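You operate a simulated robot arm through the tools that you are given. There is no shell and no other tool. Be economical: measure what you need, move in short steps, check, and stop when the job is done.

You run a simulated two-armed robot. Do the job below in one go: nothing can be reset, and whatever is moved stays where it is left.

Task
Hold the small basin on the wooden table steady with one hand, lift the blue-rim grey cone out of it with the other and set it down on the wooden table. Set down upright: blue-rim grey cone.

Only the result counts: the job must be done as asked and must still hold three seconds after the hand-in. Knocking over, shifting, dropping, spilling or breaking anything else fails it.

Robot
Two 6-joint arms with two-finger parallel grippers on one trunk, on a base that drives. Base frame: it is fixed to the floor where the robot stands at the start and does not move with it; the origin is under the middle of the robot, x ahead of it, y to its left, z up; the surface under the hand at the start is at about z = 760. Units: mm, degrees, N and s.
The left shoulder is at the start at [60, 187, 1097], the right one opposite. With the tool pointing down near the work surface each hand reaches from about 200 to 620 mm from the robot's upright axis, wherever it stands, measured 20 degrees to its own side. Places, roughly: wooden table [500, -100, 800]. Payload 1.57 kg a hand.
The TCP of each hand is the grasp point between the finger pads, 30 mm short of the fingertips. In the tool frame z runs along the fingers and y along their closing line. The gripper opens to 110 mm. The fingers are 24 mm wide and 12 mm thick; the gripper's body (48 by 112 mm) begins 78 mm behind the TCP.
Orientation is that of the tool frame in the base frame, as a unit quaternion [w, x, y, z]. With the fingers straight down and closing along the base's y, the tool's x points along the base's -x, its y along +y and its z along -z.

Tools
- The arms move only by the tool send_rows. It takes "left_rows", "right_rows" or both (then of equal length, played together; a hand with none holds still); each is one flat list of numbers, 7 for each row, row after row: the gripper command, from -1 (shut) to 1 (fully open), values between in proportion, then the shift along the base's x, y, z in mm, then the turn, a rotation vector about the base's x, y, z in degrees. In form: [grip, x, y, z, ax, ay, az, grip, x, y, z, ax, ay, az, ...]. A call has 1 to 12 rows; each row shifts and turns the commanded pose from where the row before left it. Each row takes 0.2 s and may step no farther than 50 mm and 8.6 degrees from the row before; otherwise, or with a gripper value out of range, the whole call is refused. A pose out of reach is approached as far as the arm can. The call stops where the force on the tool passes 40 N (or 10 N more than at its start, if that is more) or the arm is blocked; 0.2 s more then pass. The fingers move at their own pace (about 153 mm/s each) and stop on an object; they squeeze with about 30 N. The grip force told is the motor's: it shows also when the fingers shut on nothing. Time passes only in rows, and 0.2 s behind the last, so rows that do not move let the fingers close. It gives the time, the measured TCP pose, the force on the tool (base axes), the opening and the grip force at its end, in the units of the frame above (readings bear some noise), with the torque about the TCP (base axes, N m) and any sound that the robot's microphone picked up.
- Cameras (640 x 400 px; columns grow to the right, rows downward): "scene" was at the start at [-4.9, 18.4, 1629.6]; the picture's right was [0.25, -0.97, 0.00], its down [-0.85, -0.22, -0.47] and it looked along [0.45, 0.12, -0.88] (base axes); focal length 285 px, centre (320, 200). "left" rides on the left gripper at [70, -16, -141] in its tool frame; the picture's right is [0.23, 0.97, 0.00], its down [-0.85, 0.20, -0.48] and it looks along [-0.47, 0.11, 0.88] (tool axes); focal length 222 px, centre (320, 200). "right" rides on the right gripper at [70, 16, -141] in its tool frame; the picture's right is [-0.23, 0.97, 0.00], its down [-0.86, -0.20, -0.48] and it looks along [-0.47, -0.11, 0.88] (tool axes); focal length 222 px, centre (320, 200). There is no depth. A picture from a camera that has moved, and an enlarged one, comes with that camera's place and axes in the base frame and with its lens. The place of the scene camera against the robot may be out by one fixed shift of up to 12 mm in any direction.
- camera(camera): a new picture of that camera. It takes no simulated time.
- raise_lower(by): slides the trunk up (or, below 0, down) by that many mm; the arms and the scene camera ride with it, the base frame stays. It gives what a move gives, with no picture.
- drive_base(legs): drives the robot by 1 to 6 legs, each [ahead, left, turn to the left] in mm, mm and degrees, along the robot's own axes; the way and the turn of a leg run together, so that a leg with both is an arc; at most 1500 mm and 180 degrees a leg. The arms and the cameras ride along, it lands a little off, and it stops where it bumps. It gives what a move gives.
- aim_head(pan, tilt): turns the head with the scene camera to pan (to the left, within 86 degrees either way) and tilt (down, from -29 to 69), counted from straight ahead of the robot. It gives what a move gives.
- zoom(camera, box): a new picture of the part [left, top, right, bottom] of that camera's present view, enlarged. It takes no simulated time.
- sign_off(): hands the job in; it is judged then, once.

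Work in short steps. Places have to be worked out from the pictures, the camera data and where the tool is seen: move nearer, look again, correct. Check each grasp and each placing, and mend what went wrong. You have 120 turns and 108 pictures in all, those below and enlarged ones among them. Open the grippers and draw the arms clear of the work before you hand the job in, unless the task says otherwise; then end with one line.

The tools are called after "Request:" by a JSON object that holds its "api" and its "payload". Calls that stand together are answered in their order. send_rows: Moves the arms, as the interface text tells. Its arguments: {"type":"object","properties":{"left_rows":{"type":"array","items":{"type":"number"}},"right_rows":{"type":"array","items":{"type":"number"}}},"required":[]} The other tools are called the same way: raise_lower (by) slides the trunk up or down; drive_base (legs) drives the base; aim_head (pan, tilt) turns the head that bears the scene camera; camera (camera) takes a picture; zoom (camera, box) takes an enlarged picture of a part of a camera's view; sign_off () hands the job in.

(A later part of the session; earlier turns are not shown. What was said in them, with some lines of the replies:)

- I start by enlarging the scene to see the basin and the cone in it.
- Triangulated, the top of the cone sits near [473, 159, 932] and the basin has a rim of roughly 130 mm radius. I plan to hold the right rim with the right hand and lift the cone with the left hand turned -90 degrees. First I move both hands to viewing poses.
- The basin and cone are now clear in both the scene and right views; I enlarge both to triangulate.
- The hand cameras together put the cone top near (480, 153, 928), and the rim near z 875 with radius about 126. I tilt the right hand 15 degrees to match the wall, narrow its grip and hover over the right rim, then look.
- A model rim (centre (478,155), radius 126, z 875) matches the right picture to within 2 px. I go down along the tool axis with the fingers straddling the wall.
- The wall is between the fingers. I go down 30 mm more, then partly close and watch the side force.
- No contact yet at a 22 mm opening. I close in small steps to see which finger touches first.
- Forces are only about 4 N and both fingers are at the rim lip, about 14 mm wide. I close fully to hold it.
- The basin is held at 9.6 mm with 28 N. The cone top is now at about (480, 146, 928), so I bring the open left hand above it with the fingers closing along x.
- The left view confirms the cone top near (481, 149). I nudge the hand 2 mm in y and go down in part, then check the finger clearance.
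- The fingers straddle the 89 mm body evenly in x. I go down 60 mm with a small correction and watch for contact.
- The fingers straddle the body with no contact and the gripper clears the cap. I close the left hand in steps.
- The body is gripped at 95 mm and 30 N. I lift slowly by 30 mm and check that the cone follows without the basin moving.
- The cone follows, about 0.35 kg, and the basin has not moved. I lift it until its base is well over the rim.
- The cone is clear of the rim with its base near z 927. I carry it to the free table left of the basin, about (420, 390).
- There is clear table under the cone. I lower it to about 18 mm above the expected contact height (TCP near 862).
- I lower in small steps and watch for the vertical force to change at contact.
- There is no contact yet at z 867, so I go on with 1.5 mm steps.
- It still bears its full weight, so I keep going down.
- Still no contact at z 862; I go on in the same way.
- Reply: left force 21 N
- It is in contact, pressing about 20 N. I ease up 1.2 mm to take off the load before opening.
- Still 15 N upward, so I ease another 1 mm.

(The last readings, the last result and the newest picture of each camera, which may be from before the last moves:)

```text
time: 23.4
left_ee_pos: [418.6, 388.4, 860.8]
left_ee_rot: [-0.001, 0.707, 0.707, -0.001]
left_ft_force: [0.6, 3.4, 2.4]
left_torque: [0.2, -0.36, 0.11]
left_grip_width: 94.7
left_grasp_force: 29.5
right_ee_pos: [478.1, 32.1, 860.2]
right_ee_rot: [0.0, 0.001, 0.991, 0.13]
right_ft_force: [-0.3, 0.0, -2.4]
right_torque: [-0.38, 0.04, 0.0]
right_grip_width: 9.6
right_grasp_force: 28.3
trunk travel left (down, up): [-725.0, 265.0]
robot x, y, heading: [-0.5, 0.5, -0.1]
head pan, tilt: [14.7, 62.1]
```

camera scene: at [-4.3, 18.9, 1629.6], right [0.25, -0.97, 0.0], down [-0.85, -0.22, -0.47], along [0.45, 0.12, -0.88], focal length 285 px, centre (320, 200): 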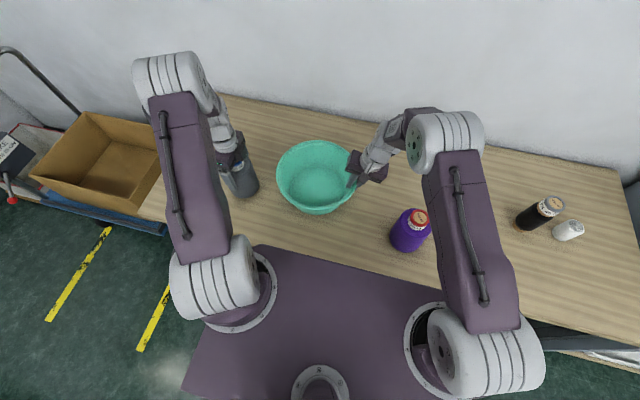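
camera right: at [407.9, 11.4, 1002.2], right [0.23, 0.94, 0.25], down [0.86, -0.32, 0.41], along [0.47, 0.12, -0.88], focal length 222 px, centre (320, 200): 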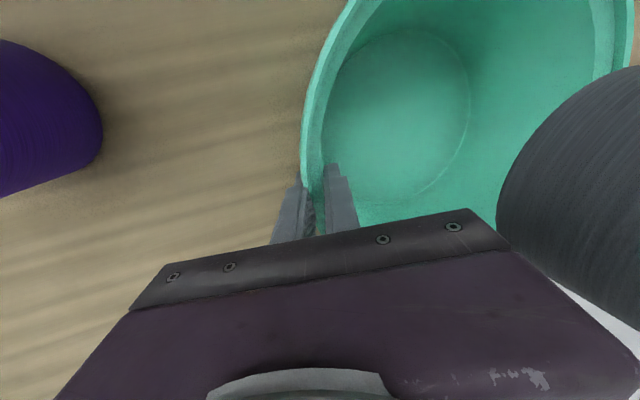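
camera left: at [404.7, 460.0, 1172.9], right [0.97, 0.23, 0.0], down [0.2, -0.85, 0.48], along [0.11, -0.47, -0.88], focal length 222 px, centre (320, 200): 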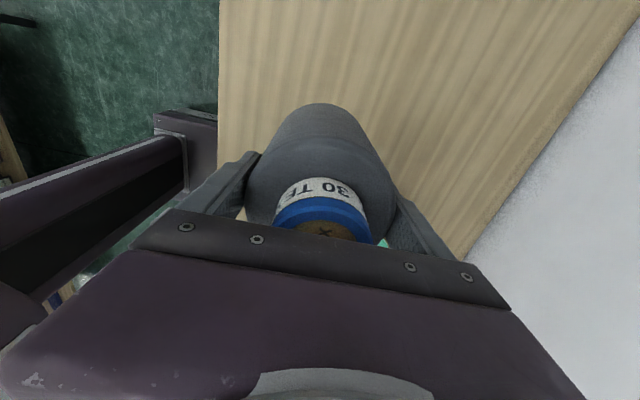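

The load is nearly zero with the base on the table. I open the left hand gently.

Request:
{"api": "send_rows", "payload": {"left_rows": [0.75, 0, 0, 0, 0, 0, 0, 0.85, 0, 0, 0, 0, 0, 0, 1, 0, 0, 0, 0, 0, 0, 1, 0, 0, 0, 0, 0, 0]}}

Request:
{"api": "camera", "payload": {"camera": "left"}}

Request:
{"api": "zoom", "payload": {"camera": "scene", "box": [190, 130, 300, 210]}}

```text
time: 24.4
left_ee_pos: [419.6, 390.0, 860.7]
left_ee_rot: [-0.001, 0.707, 0.707, 0.0]
left_ft_force: [-0.1, 0.0, -0.7]
left_torque: [-0.01, -0.01, -0.01]
left_grip_width: 109.9
left_grasp_force: 0.0
right_ee_pos: [476.9, 31.1, 861.6]
right_ee_rot: [0.0, -0.001, 0.991, 0.131]
right_ft_force: [0.5, -0.3, -2.9]
right_torque: [-0.41, -0.01, 0.0]
right_grip_width: 9.1
right_grasp_force: 28.0
trunk travel left (down, up): [-725.0, 265.0]
robot x, y, heading: [1.2, 1.1, -0.0]
head pan, tilt: [14.7, 62.1]
```

```text
69 pictures are left
camera left: at [404.8, 459.4, 1001.2], right [0.97, 0.23, 0.0], down [0.2, -0.85, 0.48], along [0.11, -0.47, -0.88], focal length 222 px, centre (320, 200)
```

left: 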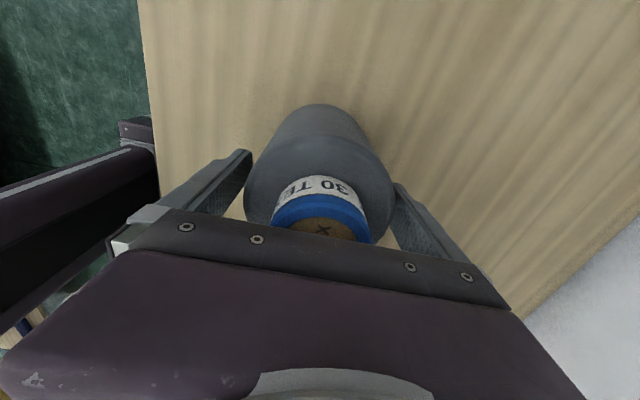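

```text
5.00 times, centred on (245, 170) of scene
camera zoom: at [-4.4, 18.5, 1629.6], right [0.25, -0.97, 0.0], down [-0.85, -0.22, -0.47], along [0.45, 0.12, -0.88], focal length 1424 px, centre (695, 350)
```

zoom: 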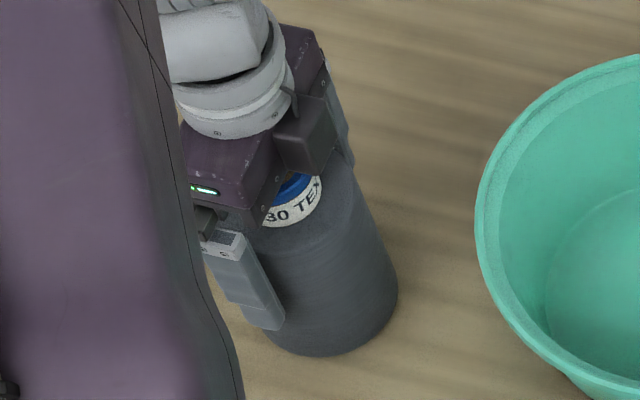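

The cone stands free between the open fingers. I raise the left hand straight up.

Request:
{"api": "send_rows", "payload": {"left_rows": [1, 0, 0, 15, 0, 0, 0, 1, 0, 0, 20, 0, 0, 0, 1, 0, 0, 25, 0, 0, 0, 1, 0, 0, 25, 0, 0, 0, 1, 0, 0, 30, 0, 0, 0, 1, 0, 0, 30, 0, 0, 0, 1, 0, 0, 30, 0, 0, 0]}}

Request:
{"api": "camera", "payload": {"camera": "left"}}

Request:
{"api": "camera", "payload": {"camera": "scene"}}

Request:
{"api": "zoom", "payload": {"camera": "right", "box": [240, 130, 400, 230]}}

```text
time: 26.0
left_ee_pos: [419.7, 390.3, 1036.2]
left_ee_rot: [0.0, 0.707, 0.707, 0.0]
left_ft_force: [0.3, -0.3, 0.0]
left_torque: [-0.01, -0.02, 0.02]
left_grip_width: 109.9
left_grasp_force: 0.1
right_ee_pos: [476.9, 30.7, 860.3]
right_ee_rot: [0.0, 0.0, 0.991, 0.13]
right_ft_force: [-0.3, -0.4, -3.9]
right_torque: [-0.39, -0.03, -0.01]
right_grip_width: 9.2
right_grasp_force: 27.9
trunk travel left (down, up): [-725.0, 265.0]
robot x, y, heading: [0.5, 0.2, 0.1]
head pan, tilt: [14.7, 62.1]
```

```text
67 pictures are left
camera left: at [404.6, 459.6, 1176.9], right [0.97, 0.23, 0.0], down [0.2, -0.85, 0.48], along [0.11, -0.47, -0.88], focal length 222 px, centre (320, 200)
```

left: 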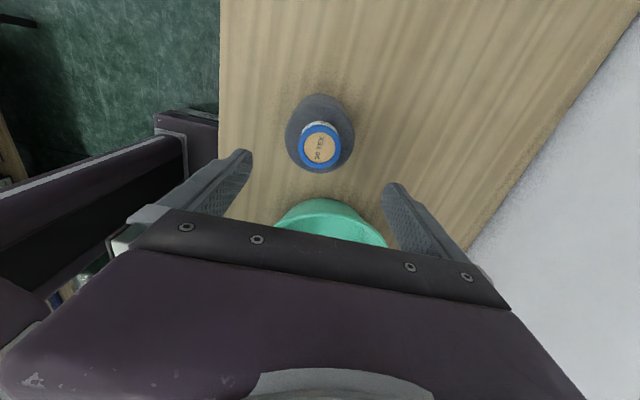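

```text
66 pictures are left
camera scene: at [-5.0, 18.0, 1629.6], right [0.25, -0.97, 0.0], down [-0.85, -0.22, -0.47], along [0.45, 0.12, -0.88], focal length 285 px, centre (320, 200)
```

scene: 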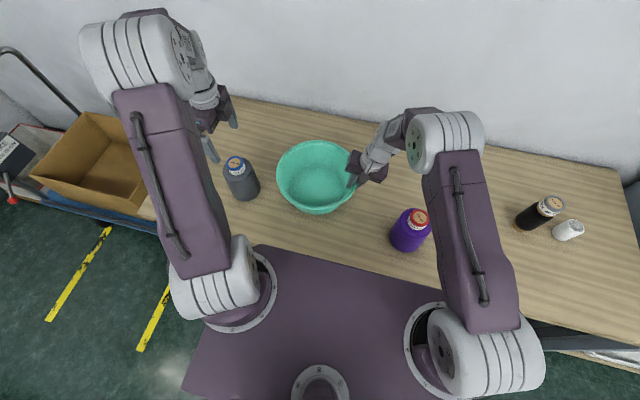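

```text
4.00 times, centred on (320, 180) of right
camera zoom: at [407.6, 11.1, 1002.3], right [0.23, 0.94, 0.25], down [0.86, -0.32, 0.41], along [0.47, 0.12, -0.88], focal length 888 px, centre (320, 280)
```

zoom: 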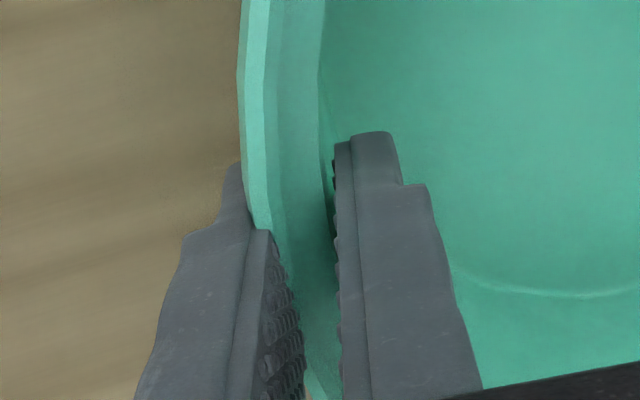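

The cone stands upright on the table. The right hand carries about 4 N of the basin, so I lower it 1 mm before releasing.

Request:
{"api": "send_rows", "payload": {"right_rows": [-1, 0, 0, -1, 0, 0, 0, -1, 0, 0, 0, 0, 0, 0]}}

```text
time: 26.6
left_ee_pos: [419.5, 390.2, 1036.2]
left_ee_rot: [0.0, 0.707, 0.707, 0.0]
left_ft_force: [0.7, 1.5, -0.3]
left_torque: [-0.02, 0.0, 0.04]
left_grip_width: 110.1
left_grasp_force: 0.0
right_ee_pos: [478.4, 31.4, 860.6]
right_ee_rot: [0.001, -0.001, 0.991, 0.131]
right_ft_force: [0.3, -0.8, 4.5]
right_torque: [-0.28, 0.0, -0.01]
right_grip_width: 9.4
right_grasp_force: 27.6
trunk travel left (down, up): [-725.0, 265.0]
robot x, y, heading: [-1.8, -0.7, -0.2]
head pan, tilt: [14.7, 62.1]
```

The basin now rests on the table. I open the right hand gradually.

Request:
{"api": "send_rows", "payload": {"right_rows": [-0.78, 0, 0, 0, 0, 0, 0, -0.6, 0, 0, 0, 0, 0, 0, -0.4, 0, 0, 0, 0, 0, 0, -0.1, 0, 0, 0, 0, 0, 0, 0.1, 0, 0, 0, 0, 0, 0]}}

Request:
{"api": "camera", "payload": {"camera": "right"}}

```text
time: 27.8
left_ee_pos: [420.0, 390.4, 1035.7]
left_ee_rot: [0.0, 0.707, 0.707, 0.0]
left_ft_force: [0.4, 1.1, -0.2]
left_torque: [-0.02, 0.01, -0.01]
left_grip_width: 110.0
left_grasp_force: 0.0
right_ee_pos: [477.9, 30.9, 860.7]
right_ee_rot: [-0.001, 0.0, 0.991, 0.131]
right_ft_force: [0.1, -0.9, 0.4]
right_torque: [-0.01, 0.02, 0.03]
right_grip_width: 60.5
right_grasp_force: 0.1
trunk travel left (down, up): [-725.0, 265.0]
robot x, y, heading: [2.8, -1.2, -0.2]
head pan, tilt: [14.7, 62.1]
```

```text
64 pictures are left
camera right: at [407.7, 11.4, 1001.6], right [0.23, 0.94, 0.25], down [0.86, -0.32, 0.41], along [0.47, 0.12, -0.88], focal length 222 px, centre (320, 200)
```

right: 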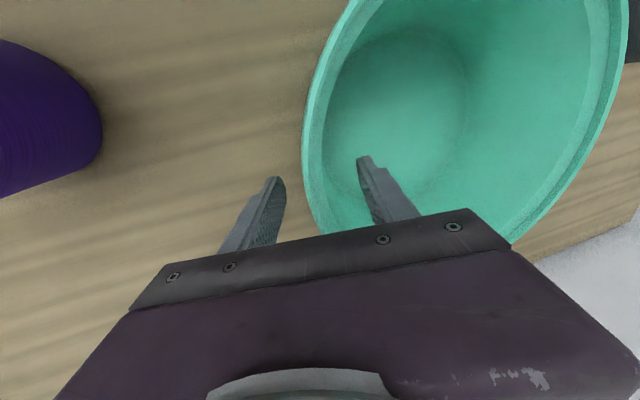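

The basin is free with both fingers clear of it. I draw the right hand back out along its axis, then up.

Request:
{"api": "send_rows", "payload": {"right_rows": [0.1, 0, -4, 0, 0, 0, 0, 0.1, 0, -4, 20, 0, 0, 0, 0.1, 0, -6, 25, 0, 0, 0, 0.1, 0, -7, 25, 0, 0, 0, 0.1, 0, -7, 25, 0, 0, 0, 0.1, 0, -10, 30, 0, 0, 0, 0.1, 0, -20, 30, 0, 0, 0, 0.1, 0, -30, 20, 0, 0, 0], "left_rows": [1, 0, 0, 5, 0, 0, 0, 1, 0, 0, 5, 0, 0, 0, 1, 0, 0, 5, 0, 0, 0, 1, 0, 0, 5, 0, 0, 0, 1, 0, 0, 5, 0, 0, 0, 1, 0, 0, 5, 0, 0, 0, 1, 0, 0, 5, 0, 0, 0, 1, 0, 0, 5, 0, 0, 0]}}

Request:
{"api": "camera", "payload": {"camera": "scene"}}

Request:
{"api": "camera", "payload": {"camera": "right"}}

```text
time: 29.6
left_ee_pos: [419.9, 387.9, 1076.4]
left_ee_rot: [0.0, 0.707, 0.707, 0.001]
left_ft_force: [0.1, -0.2, 0.3]
left_torque: [0.0, 0.03, 0.0]
left_grip_width: 110.1
left_grasp_force: 0.0
right_ee_pos: [476.9, -59.4, 1035.4]
right_ee_rot: [0.0, 0.001, 0.991, 0.131]
right_ft_force: [-0.7, 0.5, -0.4]
right_torque: [-0.02, -0.01, -0.02]
right_grip_width: 60.7
right_grasp_force: 0.2
trunk travel left (down, up): [-725.0, 265.0]
robot x, y, heading: [0.4, 1.0, -0.3]
head pan, tilt: [14.7, 62.1]
```

```text
63 pictures are left
camera scene: at [-5.3, 16.9, 1629.6], right [0.25, -0.97, 0.0], down [-0.85, -0.22, -0.47], along [0.45, 0.12, -0.88], focal length 285 px, centre (320, 200)
```

scene: 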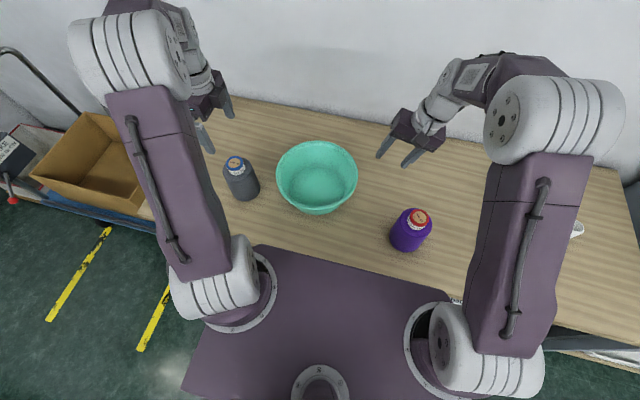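

```text
62 pictures are left
camera right: at [406.7, -79.0, 1177.2], right [0.23, 0.94, 0.25], down [0.86, -0.32, 0.41], along [0.47, 0.12, -0.88], focal length 222 px, centre (320, 200)
```

right: 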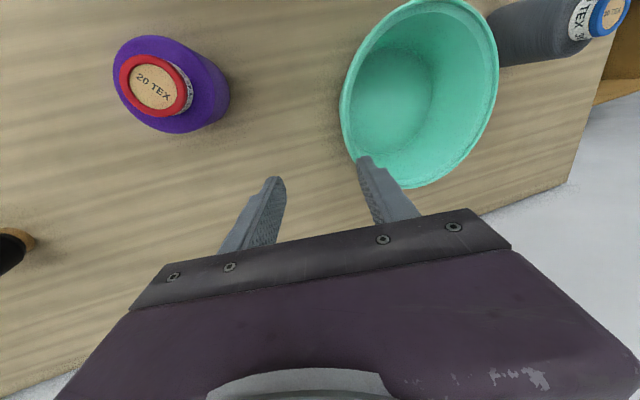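

The cone is upright, the basin is in place and nothing else has moved. I open the right gripper fully before handing in.

Request:
{"api": "send_rows", "payload": {"right_rows": [1, 0, -10, 10, 0, 0, 0, 1, 0, 0, 0, 0, 0, 0]}}

```text
time: 30.2
left_ee_pos: [420.3, 389.4, 1076.8]
left_ee_rot: [0.0, 0.707, 0.707, 0.0]
left_ft_force: [-0.7, -0.2, 0.3]
left_torque: [0.01, -0.02, 0.01]
left_grip_width: 110.1
left_grasp_force: 0.0
right_ee_pos: [478.1, -67.2, 1044.9]
right_ee_rot: [0.0, 0.0, 0.991, 0.131]
right_ft_force: [-0.2, 0.5, -0.6]
right_torque: [0.01, 0.01, 0.0]
right_grip_width: 110.0
right_grasp_force: 0.1
trunk travel left (down, up): [-725.0, 265.0]
robot x, y, heading: [1.7, -1.4, 0.1]
head pan, tilt: [14.7, 62.1]
```

Both grippers are open and clear of the work, so I hand in the job.

Request:
{"api": "sign_off", "payload": {}}

```text
The job is handed in.
```

The blue-rim grey cone stands upright on the wooden table to the left of the basin; the right hand held the basin's rim throughout the lift, and gripping it moved the basin about 4 mm.
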